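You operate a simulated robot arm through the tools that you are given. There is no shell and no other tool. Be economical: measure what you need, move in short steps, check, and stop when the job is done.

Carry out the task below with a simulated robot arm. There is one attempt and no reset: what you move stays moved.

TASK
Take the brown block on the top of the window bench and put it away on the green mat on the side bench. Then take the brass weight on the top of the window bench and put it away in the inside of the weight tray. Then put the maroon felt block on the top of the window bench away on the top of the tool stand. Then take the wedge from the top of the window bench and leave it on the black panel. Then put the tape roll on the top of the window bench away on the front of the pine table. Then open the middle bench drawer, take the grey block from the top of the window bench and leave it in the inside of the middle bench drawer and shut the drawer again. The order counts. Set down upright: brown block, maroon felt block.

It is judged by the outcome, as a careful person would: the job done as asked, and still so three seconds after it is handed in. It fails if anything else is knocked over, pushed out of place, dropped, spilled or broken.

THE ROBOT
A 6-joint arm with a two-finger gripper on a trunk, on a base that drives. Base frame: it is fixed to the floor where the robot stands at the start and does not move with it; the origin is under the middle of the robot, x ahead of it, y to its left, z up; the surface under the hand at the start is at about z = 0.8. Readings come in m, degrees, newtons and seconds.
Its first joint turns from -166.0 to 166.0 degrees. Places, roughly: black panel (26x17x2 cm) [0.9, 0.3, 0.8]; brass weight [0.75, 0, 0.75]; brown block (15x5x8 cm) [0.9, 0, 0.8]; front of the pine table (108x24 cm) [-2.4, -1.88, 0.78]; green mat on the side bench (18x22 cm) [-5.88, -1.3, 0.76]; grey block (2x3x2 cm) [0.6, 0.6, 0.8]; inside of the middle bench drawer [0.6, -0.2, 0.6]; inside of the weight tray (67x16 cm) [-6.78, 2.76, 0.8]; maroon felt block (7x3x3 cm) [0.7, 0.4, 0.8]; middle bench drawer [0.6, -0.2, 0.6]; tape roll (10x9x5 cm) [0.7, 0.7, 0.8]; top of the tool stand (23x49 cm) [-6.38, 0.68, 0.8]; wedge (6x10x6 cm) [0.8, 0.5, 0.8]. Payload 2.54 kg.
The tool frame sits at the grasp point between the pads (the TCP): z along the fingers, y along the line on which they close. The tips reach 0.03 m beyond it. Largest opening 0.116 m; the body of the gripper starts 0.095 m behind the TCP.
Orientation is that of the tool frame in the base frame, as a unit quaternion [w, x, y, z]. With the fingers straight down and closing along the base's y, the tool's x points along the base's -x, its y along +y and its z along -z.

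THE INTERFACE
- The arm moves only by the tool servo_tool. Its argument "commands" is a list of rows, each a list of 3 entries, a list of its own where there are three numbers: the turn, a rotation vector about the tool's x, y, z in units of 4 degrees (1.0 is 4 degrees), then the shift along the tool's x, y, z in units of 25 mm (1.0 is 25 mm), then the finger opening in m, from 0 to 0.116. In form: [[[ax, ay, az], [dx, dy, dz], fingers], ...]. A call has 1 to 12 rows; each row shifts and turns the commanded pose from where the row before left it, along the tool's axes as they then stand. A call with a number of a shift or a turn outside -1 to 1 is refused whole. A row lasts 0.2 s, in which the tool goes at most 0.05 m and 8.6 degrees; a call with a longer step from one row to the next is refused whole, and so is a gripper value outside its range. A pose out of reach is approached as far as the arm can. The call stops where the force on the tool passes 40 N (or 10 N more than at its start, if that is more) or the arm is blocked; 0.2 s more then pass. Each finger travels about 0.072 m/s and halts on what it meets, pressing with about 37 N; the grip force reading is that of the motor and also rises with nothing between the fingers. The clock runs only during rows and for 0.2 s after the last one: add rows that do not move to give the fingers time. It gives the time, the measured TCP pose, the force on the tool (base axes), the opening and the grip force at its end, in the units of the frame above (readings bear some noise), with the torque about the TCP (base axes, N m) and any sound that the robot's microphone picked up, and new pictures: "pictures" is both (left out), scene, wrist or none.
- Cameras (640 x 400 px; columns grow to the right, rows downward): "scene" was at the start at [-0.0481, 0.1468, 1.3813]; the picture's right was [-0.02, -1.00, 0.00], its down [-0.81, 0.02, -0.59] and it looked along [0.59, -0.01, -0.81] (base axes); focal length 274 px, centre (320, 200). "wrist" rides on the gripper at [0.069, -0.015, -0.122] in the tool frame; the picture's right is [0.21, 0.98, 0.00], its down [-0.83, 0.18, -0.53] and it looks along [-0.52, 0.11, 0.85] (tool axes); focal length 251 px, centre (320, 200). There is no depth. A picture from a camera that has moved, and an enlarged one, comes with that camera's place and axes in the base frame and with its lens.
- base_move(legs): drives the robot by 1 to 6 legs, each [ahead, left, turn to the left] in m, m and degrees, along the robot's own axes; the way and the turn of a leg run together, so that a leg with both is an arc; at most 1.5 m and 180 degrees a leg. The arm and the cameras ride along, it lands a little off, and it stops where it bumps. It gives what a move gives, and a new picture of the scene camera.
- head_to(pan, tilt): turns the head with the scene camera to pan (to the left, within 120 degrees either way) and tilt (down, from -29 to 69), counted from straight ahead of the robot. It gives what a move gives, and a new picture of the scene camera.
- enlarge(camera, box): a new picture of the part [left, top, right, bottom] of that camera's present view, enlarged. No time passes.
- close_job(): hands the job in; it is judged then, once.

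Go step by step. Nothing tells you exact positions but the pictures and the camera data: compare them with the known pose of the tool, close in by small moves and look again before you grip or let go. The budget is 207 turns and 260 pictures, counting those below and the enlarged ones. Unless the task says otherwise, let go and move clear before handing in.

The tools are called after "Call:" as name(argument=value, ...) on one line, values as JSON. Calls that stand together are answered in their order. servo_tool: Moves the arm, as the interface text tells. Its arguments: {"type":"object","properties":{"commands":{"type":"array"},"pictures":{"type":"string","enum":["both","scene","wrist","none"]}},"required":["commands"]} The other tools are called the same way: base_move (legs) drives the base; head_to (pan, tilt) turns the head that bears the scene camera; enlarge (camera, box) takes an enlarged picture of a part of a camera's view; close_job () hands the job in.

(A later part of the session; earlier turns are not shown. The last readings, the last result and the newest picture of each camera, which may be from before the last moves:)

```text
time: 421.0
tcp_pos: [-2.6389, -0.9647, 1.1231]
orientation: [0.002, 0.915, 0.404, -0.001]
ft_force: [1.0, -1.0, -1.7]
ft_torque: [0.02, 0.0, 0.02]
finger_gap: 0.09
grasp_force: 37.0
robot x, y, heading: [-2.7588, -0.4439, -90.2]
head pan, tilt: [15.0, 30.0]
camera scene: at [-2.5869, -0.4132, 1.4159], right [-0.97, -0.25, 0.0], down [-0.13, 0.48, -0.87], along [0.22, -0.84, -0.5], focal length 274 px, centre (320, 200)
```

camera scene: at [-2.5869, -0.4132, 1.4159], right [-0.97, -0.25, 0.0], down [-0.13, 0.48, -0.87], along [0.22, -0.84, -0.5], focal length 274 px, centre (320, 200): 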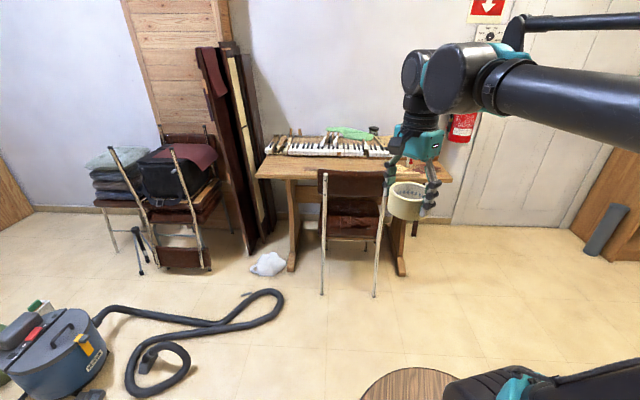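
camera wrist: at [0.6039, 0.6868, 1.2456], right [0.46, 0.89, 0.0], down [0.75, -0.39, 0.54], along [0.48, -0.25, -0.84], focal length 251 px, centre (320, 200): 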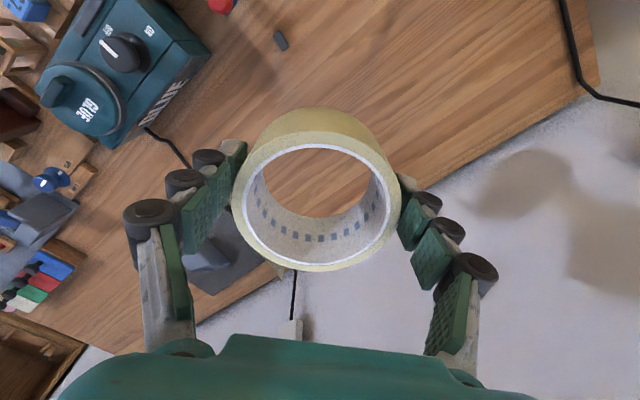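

The chair stands in front of the table's middle; the table's right front part (x≈-2.8) is free. I move there.

Call:
base_move(legs=[[0.68, -0.08, 0]])

Call:
head_to(pan=0, tilt=45)

```text
time: 424.7
tcp_pos: [-2.7199, -1.6287, 1.1252]
orientation: [0.003, 0.914, 0.406, -0.001]
ft_force: [-0.8, 1.1, -1.5]
ft_torque: [0.02, 0.0, -0.01]
finger_gap: 0.0902
grasp_force: 37.1
robot x, y, heading: [-2.8433, -1.1089, -90.5]
head pan, tilt: [15.0, 30.0]
camera scene: at [-2.6712, -1.0779, 1.416], right [-0.97, -0.26, 0.0], down [-0.13, 0.48, -0.87], along [0.22, -0.84, -0.5], focal length 274 px, centre (320, 200)
```

scene: 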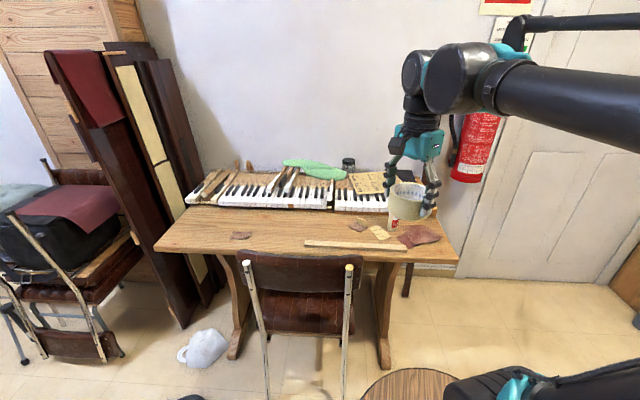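

```text
time: 425.5
tcp_pos: [-2.7199, -1.6294, 1.1238]
orientation: [0.002, 0.914, 0.406, -0.001]
ft_force: [-0.5, -0.4, -1.3]
ft_torque: [-0.01, -0.02, 0.02]
finger_gap: 0.0901
grasp_force: 37.2
robot x, y, heading: [-2.8421, -1.1074, -90.2]
head pan, tilt: [0.0, 45.0]
camera scene: at [-2.6946, -1.0719, 1.3934], right [-1.0, 0.0, 0.0], down [0.0, 0.71, -0.71], along [0.0, -0.71, -0.71], focal length 274 px, centre (320, 200)
```

scene: 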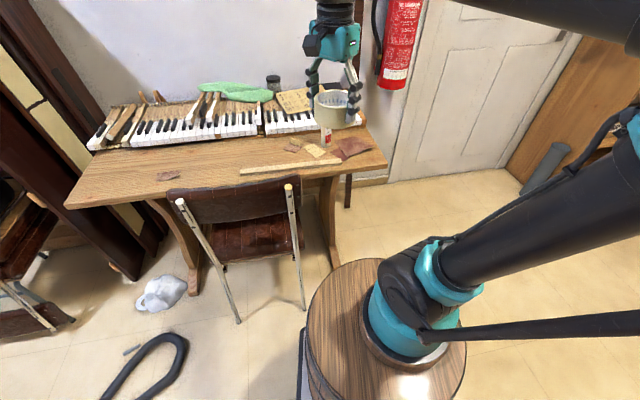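

Call:
enlarge(camera="scene", box=[60, 100, 400, 230])

```text
1.88 times, centred on (230, 165) of scene
camera zoom: at [-2.6946, -1.0719, 1.3934], right [-1.0, 0.0, 0.0], down [0.0, 0.71, -0.71], along [0.0, -0.71, -0.71], focal length 516 px, centre (489, 266)
```

zoom: 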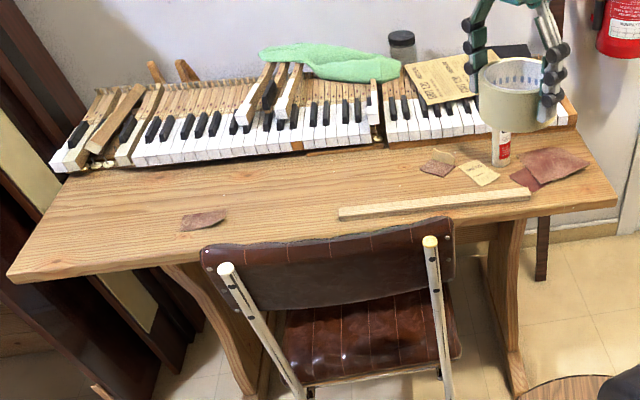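

The clear spot is about (-2.38,-1.91). I shift the base left for a better reach.

Call:
base_move(legs=[[0, 0.3, 0]])

```text
time: 427.5
tcp_pos: [-2.425, -1.6295, 1.1239]
orientation: [0.003, 0.914, 0.406, -0.001]
ft_force: [-0.8, -0.2, -0.6]
ft_torque: [-0.01, -0.04, -0.01]
finger_gap: 0.09
grasp_force: 36.6
robot x, y, heading: [-2.5468, -1.1066, -90.0]
head pan, tilt: [0.0, 45.0]
camera scene: at [-2.4, -1.0725, 1.3933], right [-1.0, 0.0, 0.0], down [0.0, 0.71, -0.71], along [0.0, -0.71, -0.71], focal length 274 px, centre (320, 200)
```

scene: 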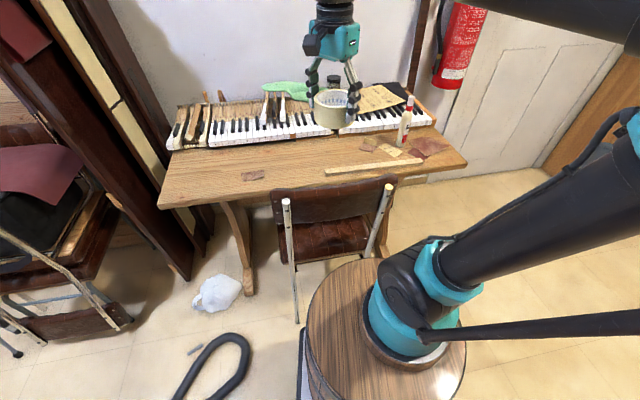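

Call:
servo_tool(commands=[[[0, 0, 0], [-0.45, 0.97, 0], 0.075], [[0, 0, 0], [-0.45, 0.97, 0], 0.075], [[0, 0, 0], [-0.45, 0.97, 0], 0.075], [[0, 0, 0], [-0.45, 0.97, 0], 0.075], [[0, 0, 0], [-0.45, 0.97, 0], 0.075], [[0, 0, 0], [-0.45, 0.97, 0], 0.075], [[0, 0, 0], [-0.45, 0.97, 0], 0.075], [[0, 0, 0], [-0.45, 0.97, 0], 0.075], [[0, 0, 0], [-0.45, 0.97, 1], 0.075], [[0, 0, 0], [-0.45, 0.97, 1], 0.075], [[0, 0, 0], [-0.45, 0.97, 1], 0.075], [[0, 0, 0], [0, 0, 1], 0.075]])

```text
time: 430.1
tcp_pos: [-2.3086, -1.8985, 1.0245]
orientation: [0.002, 0.914, 0.406, -0.002]
ft_force: [-0.6, 0.0, -1.1]
ft_torque: [-0.03, 0.01, 0.01]
finger_gap: 0.09
grasp_force: 37.1
robot x, y, heading: [-2.5493, -1.1066, -90.2]
head pan, tilt: [0.0, 45.0]
camera scene: at [-2.4, -1.0724, 1.3933], right [-1.0, 0.0, 0.0], down [0.0, 0.71, -0.71], along [0.0, -0.71, -0.71], focal length 274 px, centre (320, 200)
camera wrist: at [-2.2735, -1.8365, 1.1465], right [0.87, -0.5, 0.0], down [-0.42, -0.73, 0.54], along [-0.26, -0.47, -0.84], focal length 251 px, centre (320, 200)
```

scene: 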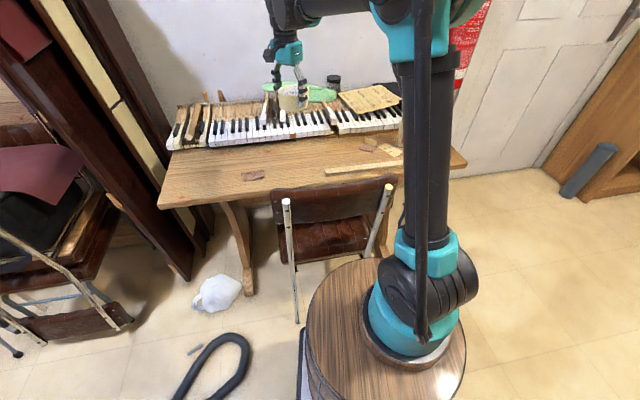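
wrist: 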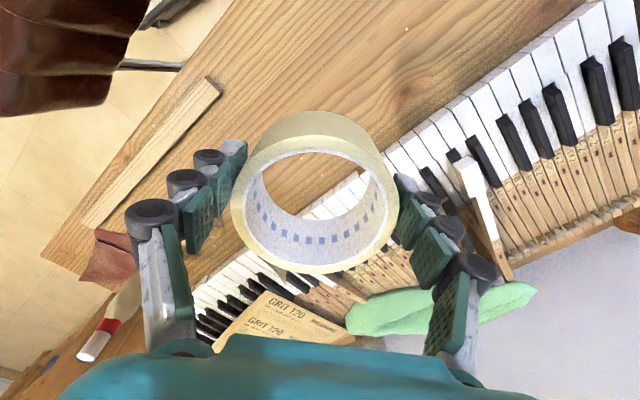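

Call:
servo_tool(commands=[[[0, 0, 0], [0, 0, 1], 0.075], [[0, 0, 0], [0, 0, 1], 0.075], [[0, 0, 0], [0, 0, 1], 0.075], [[0, 0, 0], [0, 0, 1], 0.075], [[0, 0, 0], [0, 0, 1], 0.075], [[0, 0, 0], [0, 0, 1], 0.075], [[0, 0, 0], [0, 0, 0.8], 0.075]], pictures="wrist")

```text
time: 431.7
tcp_pos: [-2.3087, -1.9013, 0.8534]
orientation: [0.003, 0.914, 0.406, -0.001]
ft_force: [-0.4, 0.0, -1.5]
ft_torque: [0.01, 0.0, 0.02]
finger_gap: 0.0898
grasp_force: 37.1
robot x, y, heading: [-2.5497, -1.1125, -90.3]
head pan, tilt: [0.0, 45.0]
camera wrist: at [-2.2745, -1.8386, 0.9767], right [0.87, -0.5, 0.0], down [-0.42, -0.73, 0.54], along [-0.26, -0.47, -0.84], focal length 251 px, centre (320, 200)
```

wrist: 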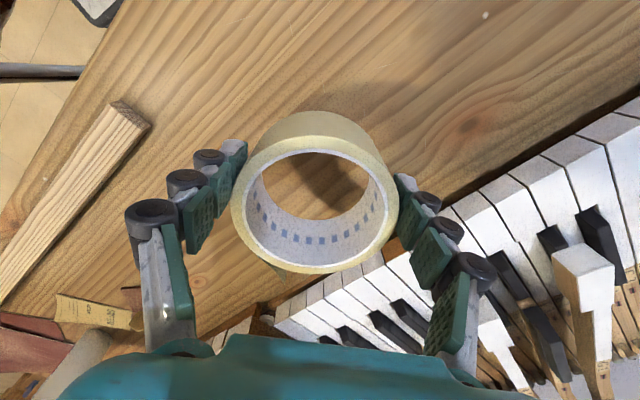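

Call:
servo_tool(commands=[[[0, 0, 0], [0.6, -0.54, 0], 0.075], [[0, 0, 0], [0, 0, 0.4], 0.075], [[0, 0, 0], [0, 0, 0.4], 0.075], [[0, 0, 0], [0, 0, 0.2], 0.075], [[0, 0, 0], [0, 0, 0.1], 0.075], [[0, 0, 0], [0, 0, 0.1], 0.075], [[0, 0, 0], [0, 0, 0.1], 0.075], [[0, 0, 0], [0, 0, 0.1], 0.075], [[0, 0, 0], [0, 0, 0.1], 0.075], [[0, 0, 0], [0, 0, 0.1], 0.075], [[0, 0, 0], [0, 0, 0.1], 0.075], [[0, 0, 0], [0, 0, 0.1], 0.075]], pictures="wrist")

```text
time: 434.3
tcp_pos: [-2.3101, -1.8799, 0.8116]
orientation: [0.002, 0.914, 0.407, -0.001]
ft_force: [-0.2, 6.6, 29.4]
ft_torque: [-0.02, 0.3, -0.25]
finger_gap: 0.0902
grasp_force: 36.9
robot x, y, heading: [-2.5523, -1.112, -90.2]
head pan, tilt: [0.0, 45.0]
camera wrist: at [-2.2754, -1.8172, 0.934], right [0.87, -0.5, 0.0], down [-0.42, -0.73, 0.54], along [-0.26, -0.47, -0.84], focal length 251 px, centre (320, 200)
```

wrist: 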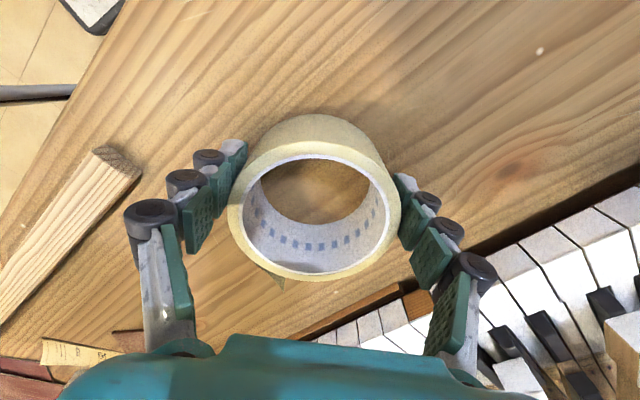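

Contact (29 N). I release the roll and rise.

Call:
servo_tool(commands=[[[0, 0, 0], [0, 0, -0.05], 0.1], [[0, 0, 0], [0, 0, 0], 0.11], [[0, 0, 0], [0, 0, 0], 0.11], [[0, 0, 0], [0, 0, -0.5], 0.11], [[0, 0, 0], [0, 0, -1], 0.11], [[0, 0, 0], [0, 0, -1], 0.11], [[0, 0, 0], [0, 0, -1], 0.11], [[0, 0, 0], [0, 0, -1], 0.11], [[0, 0, 0], [0, 0, -1], 0.11], [[0, 0, 0], [0, 0, -1], 0.11], [[0, 0, 0], [0, 0, -1], 0.11], [[0, 0, 0], [0, 0, -1], 0.11]], pictures="wrist")

Call:
servo_tool(commands=[[[0, 0, 0], [0.45, -0.97, -1], 0.06], [[0, 0, 0], [0.45, -0.97, -1], 0.06], [[0, 0, 0], [0.45, -0.97, -1], 0.06], [[0, 0, 0], [0.45, -0.97, -1], 0.06], [[0, 0, 0], [0.45, -0.97, 0], 0.06], [[0, 0, 0], [0.45, -0.97, 0], 0.06], [[0, 0, 0], [0.45, -0.97, 0], 0.06], [[0, 0, 0], [0.45, -0.97, 0], 0.06], [[0, 0, 0], [0.45, -0.97, 0], 0.06], [[0, 0, 0], [0.45, -0.97, 0], 0.06], [[0, 0, 0], [0.45, -0.97, 0], 0.06], [[0, 0, 0], [0.45, -0.97, 0], 0.06]], pictures="scene")

```text
time: 436.9
tcp_pos: [-2.3102, -1.8793, 1.0243]
orientation: [0.002, 0.914, 0.407, -0.001]
ft_force: [0.1, -0.3, -0.4]
ft_torque: [0.02, 0.01, 0.02]
finger_gap: 0.1098
grasp_force: 0.0
robot x, y, heading: [-2.5489, -1.1099, -90.2]
head pan, tilt: [0.0, 45.0]
camera wrist: at [-2.2751, -1.8164, 1.1452], right [0.87, -0.5, 0.0], down [-0.42, -0.73, 0.54], along [-0.27, -0.47, -0.84], focal length 251 px, centre (320, 200)
```

wrist: 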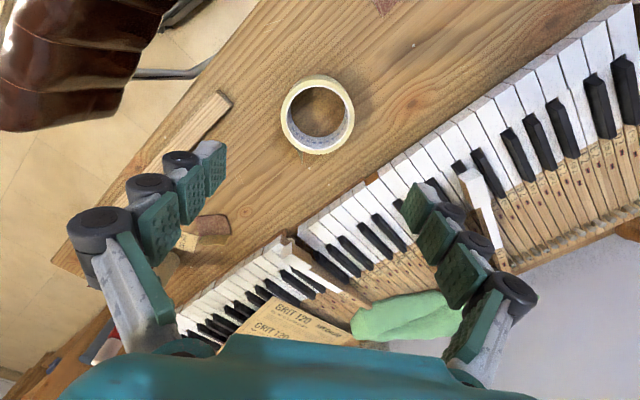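

```text
time: 439.5
tcp_pos: [-2.4345, -1.5848, 1.1216]
orientation: [0.002, 0.914, 0.406, 0.0]
ft_force: [0.5, 0.7, -0.3]
ft_torque: [0.04, 0.0, 0.03]
finger_gap: 0.0602
grasp_force: 0.2
robot x, y, heading: [-2.5524, -1.1047, -90.2]
head pan, tilt: [0.0, 45.0]
camera scene: at [-2.3999, -1.0727, 1.3933], right [-1.0, 0.0, 0.0], down [0.0, 0.71, -0.71], along [0.0, -0.71, -0.71], focal length 274 px, centre (320, 200)
```

scene: 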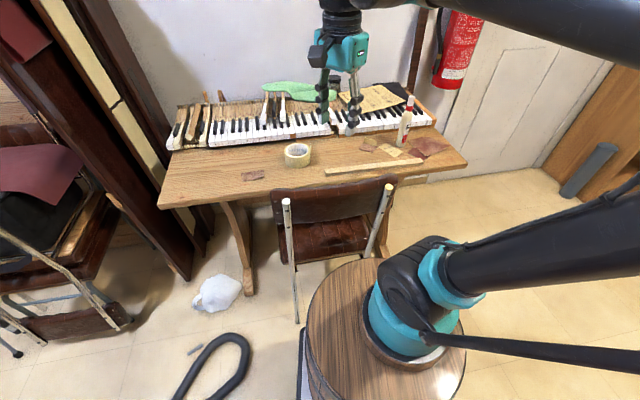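

Tape roll is on the table front. Back to the window bench for the drawer.

Call:
base_move(legs=[[-0.7, -0.1, 0], [0, 0, 90.2], [0.35, 0.9, 0]])

```text
time: 451.9
tcp_pos: [-1.8266, 0.6248, 1.1209]
orientation: [0.002, 0.354, 0.935, 0.0]
ft_force: [-0.2, -0.4, 0.4]
ft_torque: [-0.02, 0.01, 0.03]
finger_gap: 0.0599
grasp_force: 0.1
robot x, y, heading: [-2.3025, 0.5044, 0.3]
head pan, tilt: [0.0, 45.0]
camera scene: at [-2.3412, 0.6547, 1.3933], right [0.01, -1.0, 0.0], down [-0.71, -0.01, -0.71], along [0.71, 0.01, -0.71], focal length 274 px, centre (320, 200)
```

scene: 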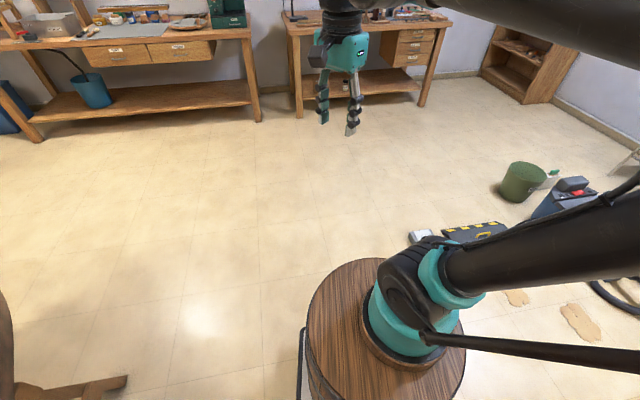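

Call:
base_move(legs=[[1.0, 0.01, 0], [0.87, 0, 0], [0.05, -0.55, 0]])

Call:
head_to(pan=-5, tilt=40)

```text
time: 464.1
tcp_pos: [0.0892, 0.0789, 1.1216]
orientation: [0.002, 0.355, 0.935, 0.001]
ft_force: [-0.6, -0.1, -0.7]
ft_torque: [-0.01, 0.0, 0.02]
finger_gap: 0.0602
grasp_force: 0.1
robot x, y, heading: [-0.3866, -0.0355, -0.1]
head pan, tilt: [0.0, 45.0]
camera scene: at [-0.4261, 0.111, 1.3934], right [0.0, -1.0, 0.0], down [-0.71, 0.0, -0.71], along [0.71, 0.0, -0.71], focal length 274 px, centre (320, 200)
```

scene: 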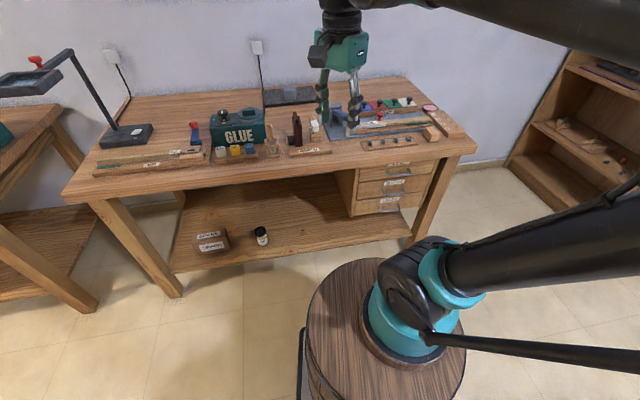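

```text
time: 464.8
tcp_pos: [0.0899, 0.0803, 1.1219]
orientation: [0.003, 0.356, 0.935, 0.001]
ft_force: [-0.3, -0.6, 0.1]
ft_torque: [0.02, -0.03, 0.02]
finger_gap: 0.0603
grasp_force: 0.0
robot x, y, heading: [-0.3863, -0.0357, 0.5]
head pan, tilt: [-5.0, 40.0]
camera scene: at [-0.4227, 0.1036, 1.4006], right [-0.08, -1.0, 0.0], down [-0.64, 0.05, -0.77], along [0.76, -0.06, -0.64], focal length 274 px, centre (320, 200)
```

scene: 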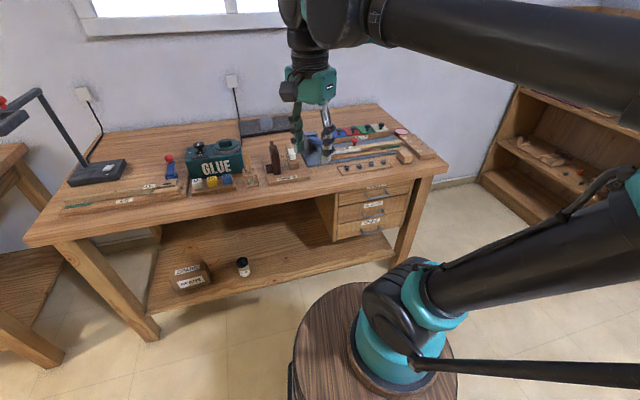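

Call:
enlarge(camera="scene", box=[310, 160, 450, 260])

```text
4.00 times, centred on (380, 210) of scene
camera zoom: at [-0.4227, 0.1036, 1.4006], right [-0.08, -1.0, 0.0], down [-0.64, 0.05, -0.77], along [0.76, -0.06, -0.64], focal length 1096 px, centre (80, 160)
```

zoom: 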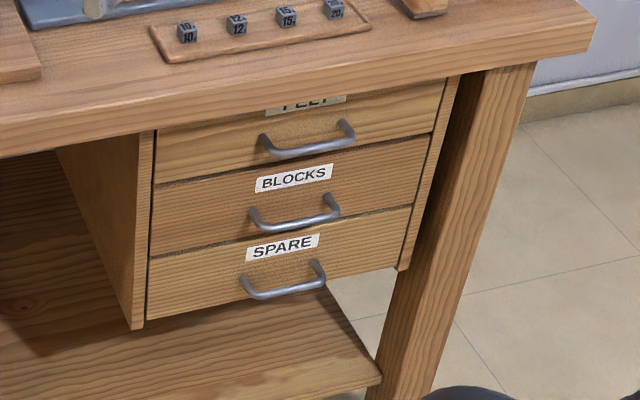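

I see the middle drawer "BLOCKS" with a bar handle near (0.415,-0.196,0.59); the bench front is turned about 12°. I put the base square in front of it at 0.85 m.

Call:
base_move(legs=[[-0.03, -0.34, 0], [0, 0, 11.4]])

Call:
head_to(pan=-5, tilt=45)

Call:
enlarge(camera="scene", box=[230, 130, 390, 250])

```text
time: 467.8
tcp_pos: [0.0278, -0.1719, 1.1213]
orientation: [0.002, 0.26, 0.966, 0.002]
ft_force: [-0.1, -0.1, -1.0]
ft_torque: [-0.01, 0.0, 0.01]
finger_gap: 0.0601
grasp_force: 0.1
robot x, y, heading: [-0.4155, -0.3826, 11.9]
head pan, tilt: [-5.0, 40.0]
camera scene: at [-0.479, -0.2511, 1.4006], right [0.12, -0.99, 0.0], down [-0.64, -0.08, -0.77], along [0.76, 0.09, -0.64], focal length 274 px, centre (320, 200)
```

scene: 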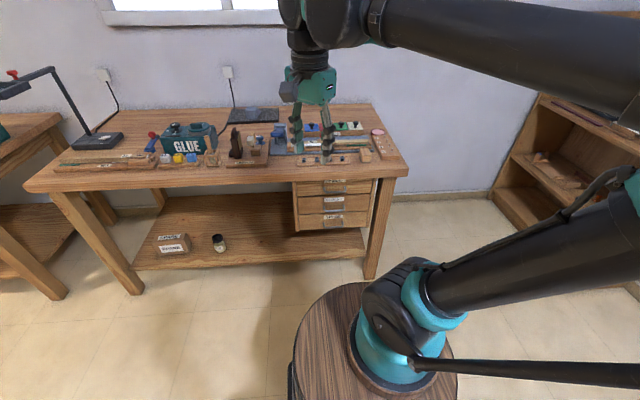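

```text
time: 468.4
tcp_pos: [0.0274, -0.1713, 1.1218]
orientation: [0.002, 0.26, 0.966, 0.001]
ft_force: [0.5, 0.0, -0.4]
ft_torque: [0.03, -0.01, 0.03]
finger_gap: 0.0602
grasp_force: 0.1
robot x, y, heading: [-0.4126, -0.3833, 11.8]
head pan, tilt: [-5.0, 45.0]
camera scene: at [-0.4827, -0.2516, 1.3934], right [0.12, -0.99, 0.0], down [-0.7, -0.08, -0.71], along [0.7, 0.08, -0.71], focal length 274 px, centre (320, 200)
```

scene: 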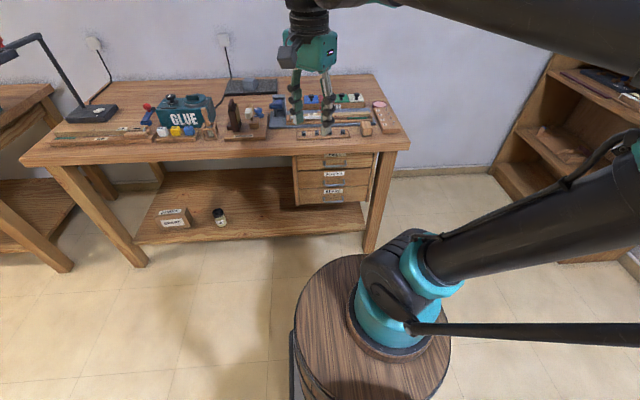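

```text
3.33 times, centred on (310, 190) of scene
camera zoom: at [-0.4827, -0.2516, 1.3934], right [0.12, -0.99, 0.0], down [-0.7, -0.08, -0.71], along [0.7, 0.08, -0.71], focal length 913 px, centre (353, 233)
```

zoom: 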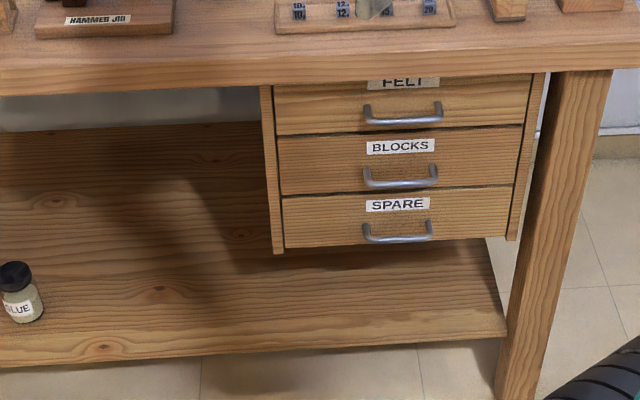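

Triangulated handle: (0.455,-0.211,0.55). I turn the hand so it can pitch forward to horizontal with fingers closing vertically.

Call:
servo_tool(commands=[[[0, 0, 1], [0, 0, 0], 0.06], [[0, 0, 1], [0, 0, 0], 0.06], [[0, 0, 1], [0, 0, 0], 0.06], [[0, 0, 1], [0, 0, 0], 0.06], [[0, 0, 1], [0, 0, 0], 0.06], [[0, 0, 1], [0, 0, 0], 0.06], [[0, 0, 1], [0, 0, 0], 0.06], [[0, 0, 1], [0, 0, 0], 0.06], [[0, 0, 1], [0, 0, 0], 0.06], [[0, 0, 1], [0, 0, 0], 0.06], [[0, 0, 1], [0, 0, 0], 0.06], [[0, 0, 1], [0, 0, 0], 0.06]], pictures="none")

Call:
servo_tool(commands=[[[0, 0, 0], [-0.57, 1, 0], 0.06], [[0, 0, 0], [-0.57, 1, 0], 0.06], [[0, 0, 0], [-0.57, 1, 0], 0.06], [[0, 0, 0], [-0.57, 1, 0], 0.06], [[0, 0, 0], [-0.57, 1, 0], 0.06], [[0, 0, 0], [-0.57, 1, 0], 0.06], [[0, 0, 0], [-0.57, 1, 0], 0.06], [[0, 0, 0], [-0.57, 1, 0], 0.06], [[0, 0, 0], [-0.53, 1, 0], 0.06]], pictures="none")

Call:
servo_tool(commands=[[[-1, 0, 0], [0, 0, 0], 0.06], [[-1, 0, 0], [0, 0, 0], 0.06], [[-1, 0, 0], [0, 0, 0], 0.06], [[-1, 0, 0], [0, 0, 0], 0.06], [[-1, 0, 0], [0, 0, 0], 0.06], [[-1, 0, 0], [0, 0, 0], 0.06], [[-1, 0, 0], [0, 0, 0], 0.06], [[-1, 0, 0], [0, 0, 0], 0.06], [[-1, 0, 0], [0, 0, 0], 0.06], [[-1, 0, 0], [0, 0, 0], 0.06], [[-1, 0, 0], [0, 0, 0], 0.06], [[-1, 0, 0], [0, 0, 0], 0.06]])

```text
time: 471.0
tcp_pos: [0.0274, -0.1717, 1.1217]
orientation: [0.001, 0.631, 0.776, 0.002]
ft_force: [-0.7, -0.1, 0.1]
ft_torque: [-0.04, 0.0, -0.01]
finger_gap: 0.06
grasp_force: 0.1
robot x, y, heading: [-0.4157, -0.3849, 12.2]
head pan, tilt: [-5.0, 45.0]
```

```text
time: 473.0
tcp_pos: [0.2738, -0.2483, 1.1232]
orientation: [0.001, 0.63, 0.776, 0.002]
ft_force: [0.3, 0.5, 0.0]
ft_torque: [-0.03, -0.04, -0.02]
finger_gap: 0.06
grasp_force: 0.2
robot x, y, heading: [-0.415, -0.3824, 11.9]
head pan, tilt: [-5.0, 45.0]
```

```text
time: 475.6
tcp_pos: [0.2738, -0.2492, 1.1217]
orientation: [0.258, 0.575, 0.709, 0.318]
ft_force: [0.1, 0.2, 0.0]
ft_torque: [-0.02, -0.01, 0.0]
finger_gap: 0.0598
grasp_force: 0.0
robot x, y, heading: [-0.4151, -0.381, 11.8]
head pan, tilt: [-5.0, 45.0]
camera scene: at [-0.4826, -0.2516, 1.3934], right [0.12, -0.99, 0.0], down [-0.7, -0.08, -0.71], along [0.7, 0.08, -0.71], focal length 274 px, centre (320, 200)
camera wrist: at [0.1606, -0.201, 1.1917], right [0.59, 0.34, 0.73], down [-0.1, -0.87, 0.49], along [0.8, -0.36, -0.48], focal length 251 px, centre (320, 200)
```

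scene: 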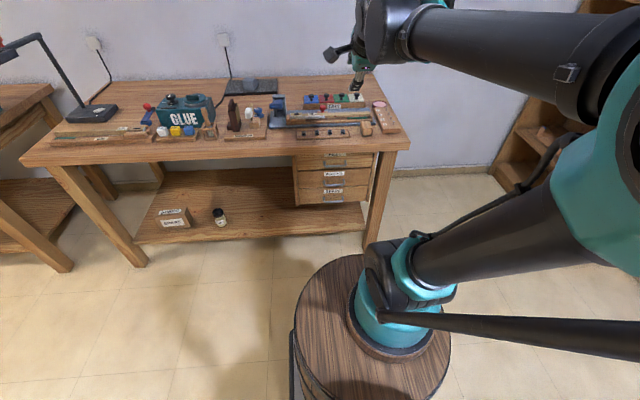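
wrist: 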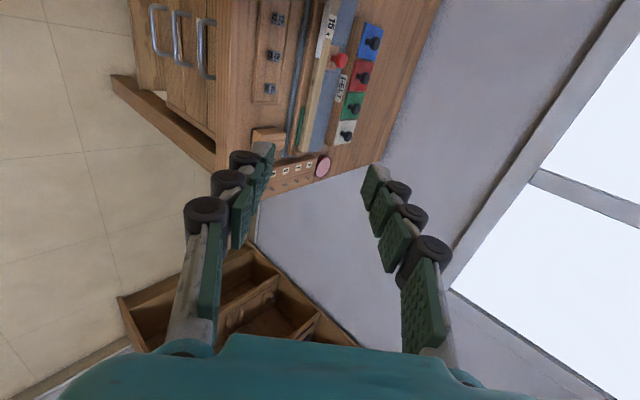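

Call:
servo_tool(commands=[[[-1, 0, 0], [0, 0, 0], 0.06], [[-1, 0, 0], [0, 0, 0], 0.06], [[-1, 0, 0], [0, 0, 0], 0.06], [[-1, 0, 0], [0, 0, 0], 0.06], [[-1, 0, 0], [0, 0, 0], 0.06], [[-1, 0, 0], [0, 0, 0], 0.06], [[-1, 0, 0], [0, 0, 0], 0.06], [[-1, 0, 0], [0, 0, 0], 0.06], [[-1, 0, 0], [0, 0, 0], 0.06], [[-1, 0, 0], [0, 0, 0], 0.06], [[-0.5, 0, 0], [0, 0, 0], 0.06]], pictures="none")

Call:
servo_tool(commands=[[[0, 0, 0], [0, -1, 0], 0.06], [[0, 0, 0], [0, -1, 0], 0.06], [[0, 0, 0], [0, -1, 0], 0.06], [[0, 0, 0], [0, -1, 0], 0.06], [[0, 0, 0], [0, -1, 0], 0.06], [[0, 0, 0], [0, -1, 0], 0.06], [[0, 0, 0], [0, -1, 0], 0.06], [[0, 0, 0], [0, -1, 0], 0.06], [[0, 0, 0], [0, -1, 0], 0.06], [[0, 0, 0], [0, -1, 0], 0.06], [[0, 0, 0], [0, -1, 0], 0.06]])

```text
time: 478.0
tcp_pos: [0.2747, -0.2529, 1.1229]
orientation: [0.441, 0.45, 0.556, 0.543]
ft_force: [0.0, 0.4, -0.2]
ft_torque: [0.01, 0.02, -0.03]
finger_gap: 0.0603
grasp_force: 0.1
out of reach, approached as far as the arm can: row 11
robot x, y, heading: [-0.4119, -0.3796, 12.0]
head pan, tilt: [-5.0, 45.0]
```

```text
time: 480.4
tcp_pos: [0.2863, -0.2613, 0.9947]
orientation: [0.443, 0.445, 0.552, 0.548]
ft_force: [-0.6, 0.1, 0.2]
ft_torque: [0.0, -0.02, 0.01]
finger_gap: 0.0602
grasp_force: 0.1
out of reach, approached as far as the arm can: row 1, 2, 3, 6, 7, 8, 9, 10, 11
robot x, y, heading: [-0.4113, -0.3796, 12.1]
head pan, tilt: [-5.0, 45.0]
camera scene: at [-0.4827, -0.2516, 1.3933], right [0.12, -0.99, 0.0], down [-0.7, -0.08, -0.71], along [0.7, 0.08, -0.71], focal length 274 px, centre (320, 200)
camera wrist: at [0.152, -0.218, 0.98], right [-0.04, 0.21, 0.98], down [-0.35, -0.92, 0.19], along [0.94, -0.33, 0.11], focal length 251 px, centre (320, 200)
```

scene: 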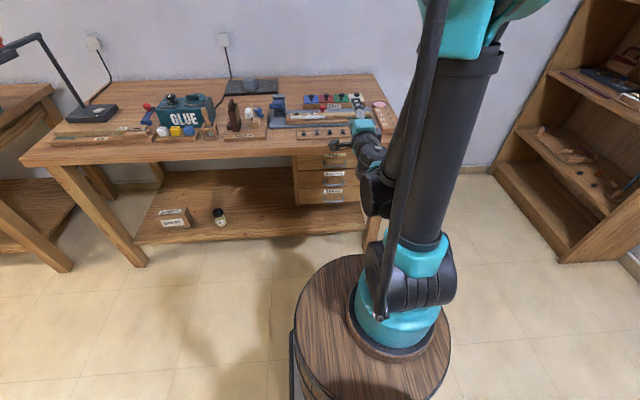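
wrist: 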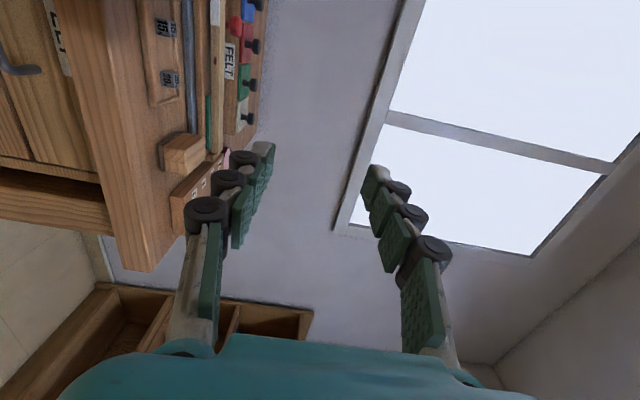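

Horizontal is out of reach this close. I check behind the base before backing up.

Call:
head_to(pan=-120, tilt=55)

Call:
head_to(pan=120, tilt=55)

```text
time: 482.4
tcp_pos: [0.286, -0.261, 0.9939]
orientation: [0.443, 0.446, 0.553, 0.547]
ft_force: [-0.1, -0.5, -0.6]
ft_torque: [-0.01, 0.04, 0.0]
finger_gap: 0.0602
grasp_force: 0.0
robot x, y, heading: [-0.4141, -0.3837, 11.9]
head pan, tilt: [-120.0, 55.0]
camera scene: at [-0.5858, -0.3299, 1.3799], right [-0.95, 0.31, 0.0], down [0.25, 0.78, -0.57], along [-0.18, -0.55, -0.82], focal length 274 px, centre (320, 200)
```

scene: 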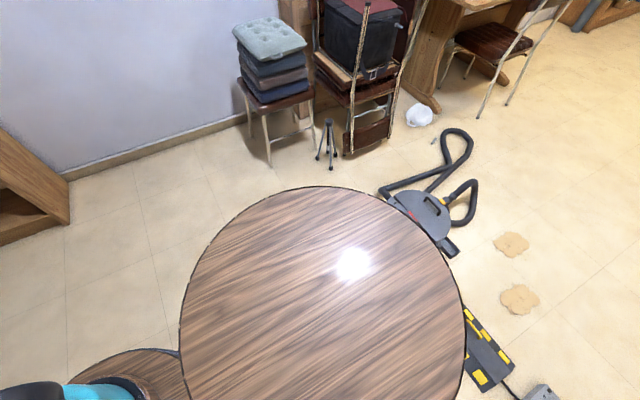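

```text
time: 485.8
tcp_pos: [0.287, -0.26, 0.995]
orientation: [0.443, 0.446, 0.553, 0.548]
ft_force: [0.0, -0.6, -0.8]
ft_torque: [-0.03, -0.01, 0.01]
finger_gap: 0.0598
grasp_force: 0.1
robot x, y, heading: [-0.4161, -0.3796, 11.8]
head pan, tilt: [120.0, 55.0]
camera scene: at [-0.6115, -0.2076, 1.3799], right [0.74, 0.67, 0.0], down [0.55, -0.61, -0.57], along [-0.38, 0.43, -0.82], focal length 274 px, centre (320, 200)
```

scene: 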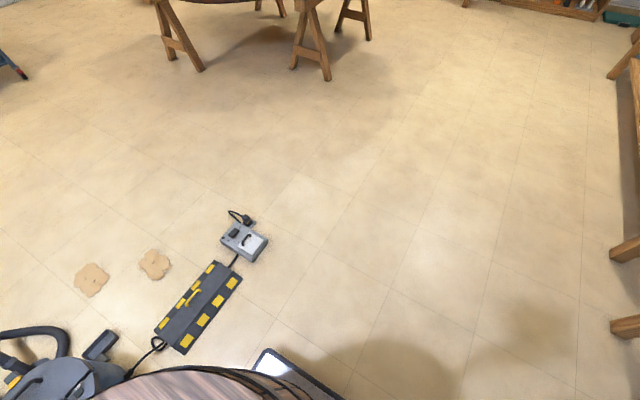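

Behind is tight, so instead I tilt the tool to 30° below horizontal and reposition the base to (-0.5,-0.2) with more room.

Call:
servo_tool(commands=[[[1, 0, 0], [0, 0, 0], 0.06], [[1, 0, 0], [0, 0, 0], 0.06], [[1, 0, 0], [0, 0, 0], 0.06], [[1, 0, 0], [0, 0, 0], 0.06], [[1, 0, 0], [0, 0, 0], 0.06], [[1, 0, 0], [0, 0, 0], 0.06], [[1, 0, 0], [0, 0, 0], 0.06], [[0.5, 0, 0], [0, 0, 0], 0.06], [[0, 0, 0], [0, 0, 0], 0.06]], pictures="none")

Call:
base_move(legs=[[-0.07, 0.19, 0]])

Call:
head_to(pan=-5, tilt=45)

```text
time: 487.8
tcp_pos: [0.2875, -0.2659, 0.9962]
orientation: [0.343, 0.537, 0.65, 0.413]
ft_force: [0.7, -0.7, 0.7]
ft_torque: [0.01, -0.01, 0.03]
finger_gap: 0.0599
grasp_force: 0.1
out of reach, approached as far as the arm can: row 2
robot x, y, heading: [-0.4105, -0.3848, 11.9]
head pan, tilt: [120.0, 55.0]
```

```text
time: 489.4
tcp_pos: [0.1808, -0.091, 0.9951]
orientation: [0.343, 0.537, 0.651, 0.414]
ft_force: [-0.8, 0.2, -0.4]
ft_torque: [0.04, -0.01, -0.01]
finger_gap: 0.0601
grasp_force: 0.0
robot x, y, heading: [-0.5203, -0.206, 11.8]
head pan, tilt: [120.0, 55.0]
camera scene: at [-0.7194, -0.0319, 1.3799], right [0.75, 0.67, 0.0], down [0.55, -0.61, -0.57], along [-0.38, 0.43, -0.82], focal length 274 px, centre (320, 200)
```

scene: 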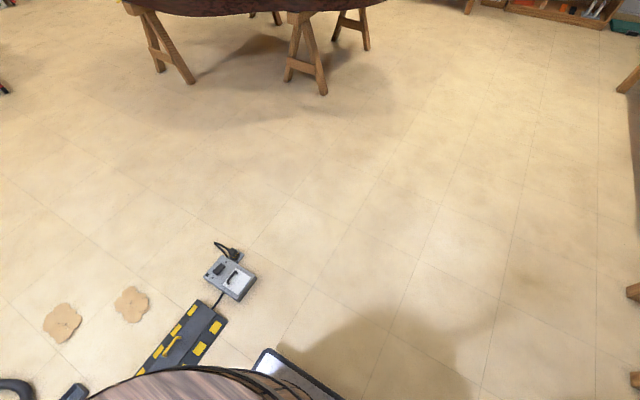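

```text
time: 491.4
tcp_pos: [0.1797, -0.0917, 0.9949]
orientation: [0.343, 0.536, 0.651, 0.414]
ft_force: [0.9, -0.2, -0.7]
ft_torque: [-0.03, -0.02, -0.02]
finger_gap: 0.06
grasp_force: 0.1
robot x, y, heading: [-0.5232, -0.2047, 11.9]
head pan, tilt: [-5.0, 45.0]
camera scene: at [-0.5906, -0.0759, 1.3933], right [0.12, -0.99, 0.0], down [-0.7, -0.08, -0.71], along [0.7, 0.08, -0.71], focal length 274 px, centre (320, 200)
```

scene: 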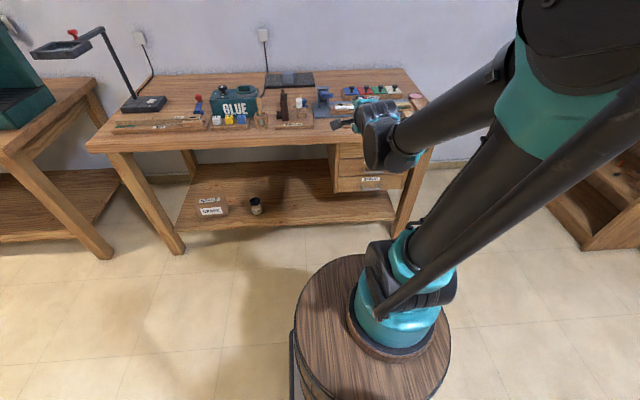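

Call:
servo_tool(commands=[[[0, 0, 0], [-0.57, -1, 0.46], 0.06], [[0, 0, 0], [-0.57, -1, 0.46], 0.06], [[0, 0, 0], [-0.57, -1, 0.46], 0.06], [[0, 0, 0], [-0.57, -1, 0.46], 0.06], [[0, 0, 0], [-0.57, -1, 0.46], 0.06], [[0, 0, 0], [-0.57, -1, 0.46], 0.06], [[0, 0, 0], [-0.57, -1, 0.46], 0.06], [[0, 0, 0], [-0.57, -1, 0.46], 0.06], [[0, 0, 0], [-0.57, -1, 0.46], 0.06], [[0, 0, 0], [-0.57, -1, 0.46], 0.06], [[0, 0, 0], [-0.57, -1, 0.46], 0.06], [[0, 0, 0], [-0.57, -1, 0.46], 0.06]])

```text
time: 494.0
tcp_pos: [0.271, -0.2709, 0.8554]
orientation: [0.343, 0.537, 0.651, 0.413]
ft_force: [-0.5, 0.2, 0.3]
ft_torque: [0.02, 0.04, -0.02]
finger_gap: 0.0604
grasp_force: 0.0
out of reach, approached as far as the arm can: row 5, 6, 7, 8, 9, 10, 11, 12
robot x, y, heading: [-0.5246, -0.2072, 11.7]
head pan, tilt: [-5.0, 45.0]
camera scene: at [-0.5906, -0.0759, 1.3933], right [0.12, -0.99, 0.0], down [-0.7, -0.08, -0.71], along [0.7, 0.08, -0.71], focal length 274 px, centre (320, 200)
camera wrist: at [0.1429, -0.2236, 0.8934], right [0.37, 0.29, 0.88], down [-0.24, -0.89, 0.39], along [0.9, -0.36, -0.25], focal length 251 px, centre (320, 200)
```

scene: 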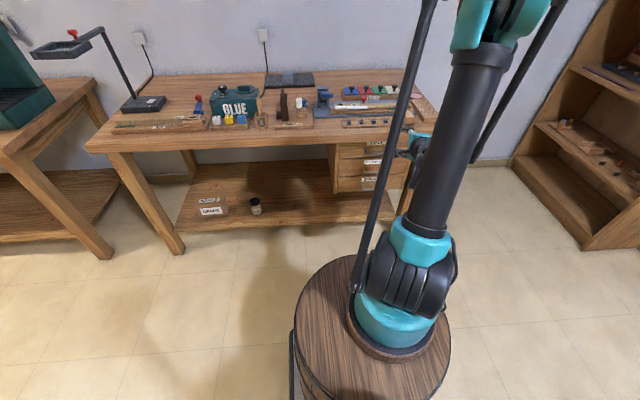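
wrist: 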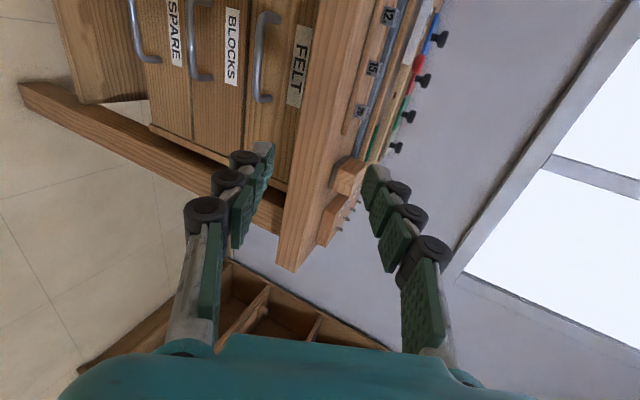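

Call:
base_move(legs=[[-0.13, 0.05, -6]])

Call:
servo_tool(commands=[[[0, 0, 0], [0, 0.4, 1], 0.06], [[0, 0, 0], [0, 0.4, 1], 0.06], [[0, 0, 0], [0, 0.4, 1], 0.06], [[0, 0, 0], [0, 0.4, 1], 0.06], [[0, 0, 0], [0, -1, 0.4], 0.06], [[0, 0, 0], [0, -1, 0.4], 0.06], [[0, 0, 0], [0, -1, 0.4], 0.06], [[0, 0, 0], [0, -1, 0.4], 0.06]])

```text
time: 495.4
tcp_pos: [0.1247, -0.3276, 0.8547]
orientation: [0.364, 0.572, 0.62, 0.394]
ft_force: [0.1, 0.3, 0.2]
ft_torque: [-0.02, -0.03, 0.0]
finger_gap: 0.0601
grasp_force: 0.1
robot x, y, heading: [-0.6589, -0.1736, 5.8]
head pan, tilt: [-5.0, 45.0]
camera scene: at [-0.7107, -0.0399, 1.3934], right [0.01, -1.0, 0.0], down [-0.71, -0.01, -0.71], along [0.71, 0.01, -0.71], focal length 274 px, centre (320, 200)
```

scene: 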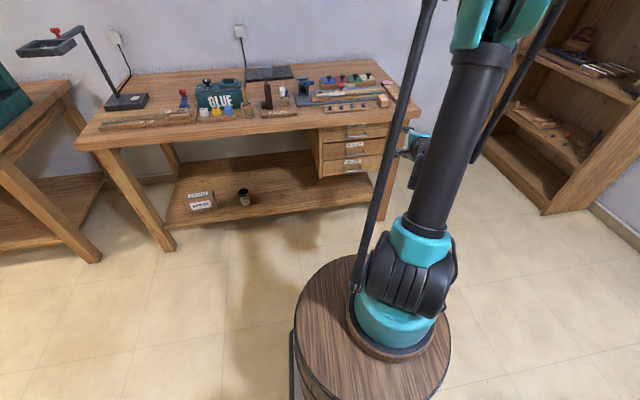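

```text
time: 497.1
tcp_pos: [0.2526, -0.3256, 0.7737]
orientation: [0.363, 0.572, 0.621, 0.394]
ft_force: [0.0, -0.1, -0.2]
ft_torque: [0.01, 0.01, -0.02]
finger_gap: 0.0601
grasp_force: 0.1
out of reach, approached as far as the arm can: row 7, 8
robot x, y, heading: [-0.6568, -0.1775, 5.4]
head pan, tilt: [-5.0, 45.0]
camera scene: at [-0.7107, -0.0399, 1.3933], right [0.01, -1.0, 0.0], down [-0.71, -0.01, -0.71], along [0.71, 0.01, -0.71], focal length 274 px, centre (320, 200)
camera wrist: at [0.13, -0.2659, 0.8113], right [0.4, 0.25, 0.88], down [-0.34, -0.86, 0.39], along [0.85, -0.45, -0.26], focal length 251 px, centre (320, 200)
```

scene: 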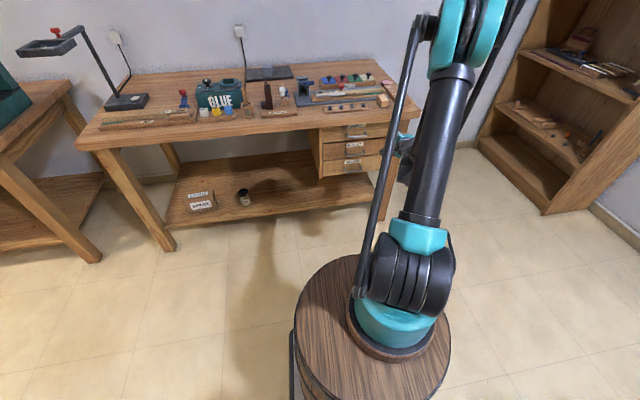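
wrist: 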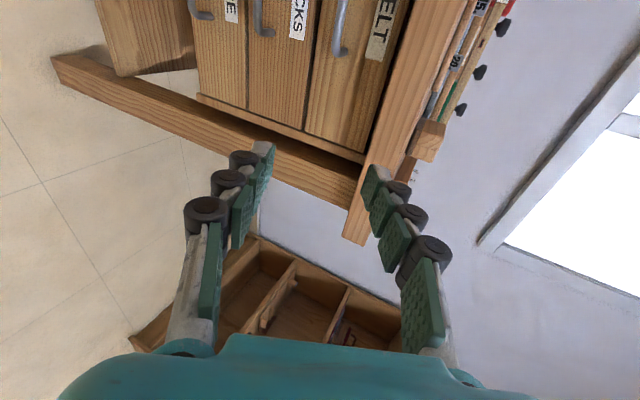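

Reach limits suggest a steeper tilt (~45°). I tilt, pull back slightly, and reposition the base.

Call:
servo_tool(commands=[[[0, 0, 0], [0, -0.35, -0.8], 0.05], [[0, 0, 0], [0, -0.35, -0.8], 0.05], [[0, 0, 0], [0, -0.35, -0.8], 0.05], [[0, 0, 0], [0, -0.35, -0.8], 0.05], [[0, 0, 0], [0, -0.35, -0.8], 0.05], [[1, 0, 0], [0, 0, 0], 0.05], [[1, 0, 0], [0, 0, 0], 0.05], [[1, 0, 0], [0, 0, 0], 0.05], [[1, 0, 0], [0, 0, 0], 0.05], [[1, 0, 0], [0, 0, 0], 0.05]], pictures="none")

Call:
base_move(legs=[[0.12, -0.03, 6.5]])

```text
time: 499.4
tcp_pos: [0.1798, -0.3496, 0.824]
orientation: [0.259, 0.627, 0.679, 0.28]
ft_force: [1.0, -0.1, -0.5]
ft_torque: [-0.02, -0.02, 0.02]
finger_gap: 0.05
grasp_force: 0.1
out of reach, approached as far as the arm can: row 1, 2, 3, 4, 5
robot x, y, heading: [-0.658, -0.1788, 5.7]
head pan, tilt: [-5.0, 45.0]
```

```text
time: 500.6
tcp_pos: [0.3156, -0.2632, 0.8225]
orientation: [0.242, 0.587, 0.714, 0.295]
ft_force: [0.4, 0.4, 0.1]
ft_torque: [-0.02, -0.01, -0.02]
finger_gap: 0.0499
grasp_force: 0.1
robot x, y, heading: [-0.5321, -0.1876, 12.4]
head pan, tilt: [-5.0, 45.0]
camera scene: at [-0.6033, -0.0579, 1.3934], right [0.12, -0.99, 0.0], down [-0.7, -0.09, -0.71], along [0.7, 0.09, -0.71], focal length 274 px, centre (320, 200)
```

scene: 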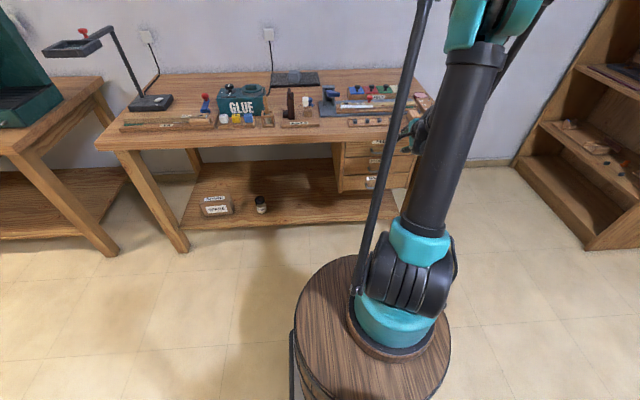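

Call:
servo_tool(commands=[[[0, 0, 0], [0.2, -1, 1], 0.05], [[0, 0, 0], [0.2, -1, 1], 0.05], [[0, 0, 0], [0.2, -1, 1], 0.05], [[0, 0, 0], [0.3, -1, 1], 0.05], [[0, 0, 0], [0, -1, 1], 0.05]], pictures="wrist")

```text
time: 501.8
tcp_pos: [0.3537, -0.2492, 0.6869]
orientation: [0.241, 0.587, 0.714, 0.295]
ft_force: [-0.2, -0.1, 0.2]
ft_torque: [-0.02, 0.01, 0.0]
finger_gap: 0.05
grasp_force: 0.0
out of reach, approached as far as the arm can: row 3, 4, 5
robot x, y, heading: [-0.5334, -0.1895, 12.0]
head pan, tilt: [-5.0, 45.0]
camera wrist: at [0.2449, -0.1991, 0.7628], right [0.64, 0.35, 0.69], down [-0.08, -0.86, 0.51], along [0.77, -0.38, -0.52], focal length 251 px, centre (320, 200)
```

wrist: 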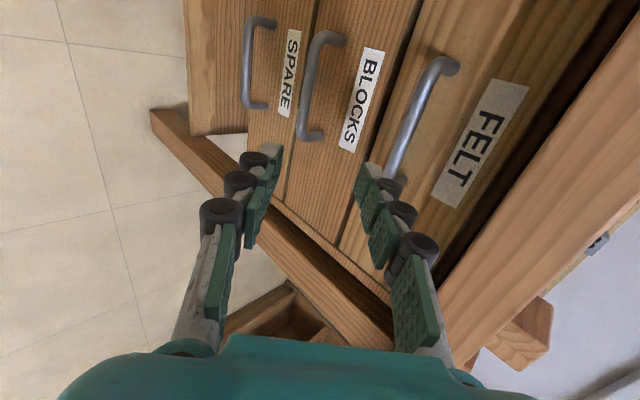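

I'll approach from the left instead (more free floor behind): retract, then reposition the base at (-0.5,0.23) heading -25°.

Call:
servo_tool(commands=[[[0, 0, 0], [0, 0, -1], 0.05], [[0, 0, 0], [0, 0, -1], 0.05], [[0, 0, 0], [0, 0, -1], 0.05], [[0, 0, 0], [0, 0, -1], 0.05], [[0, 0, 0], [0, 0, -1], 0.05], [[0, 0, 0], [0, 0, -1], 0.05], [[0, 0, 0], [0, 0, -1], 0.05], [[0, 0, 0], [0, 0, -1], 0.05]], pictures="none")

Call:
base_move(legs=[[0, 0, -37], [-0.15, 0.38, 0]])

```text
time: 503.6
tcp_pos: [0.2152, -0.2769, 0.8316]
orientation: [0.243, 0.585, 0.715, 0.295]
ft_force: [0.8, -0.4, -0.8]
ft_torque: [0.0, 0.04, -0.02]
finger_gap: 0.0497
grasp_force: 0.1
robot x, y, heading: [-0.5319, -0.187, 12.1]
head pan, tilt: [-5.0, 45.0]
```

```text
time: 507.8
tcp_pos: [0.0392, -0.2959, 0.8314]
orientation: [0.321, 0.778, 0.498, 0.207]
ft_force: [-0.1, -0.9, 0.0]
ft_torque: [-0.01, 0.01, 0.01]
finger_gap: 0.0498
grasp_force: 0.0
robot x, y, heading: [-0.515, 0.2179, -23.7]
head pan, tilt: [-5.0, 45.0]
camera scene: at [-0.4961, 0.3622, 1.3934], right [-0.48, -0.88, 0.0], down [-0.62, 0.34, -0.71], along [0.62, -0.34, -0.71], focal length 274 px, centre (320, 200)
```

scene: 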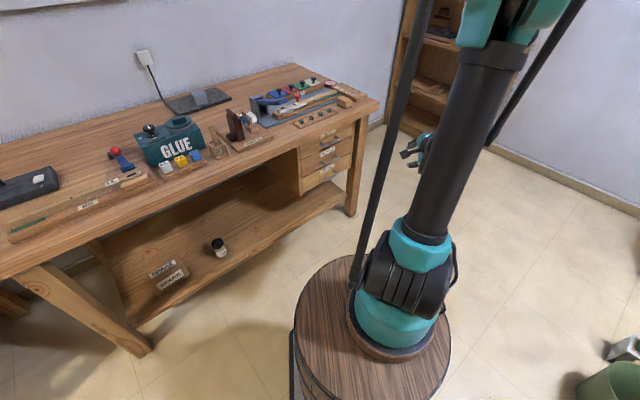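

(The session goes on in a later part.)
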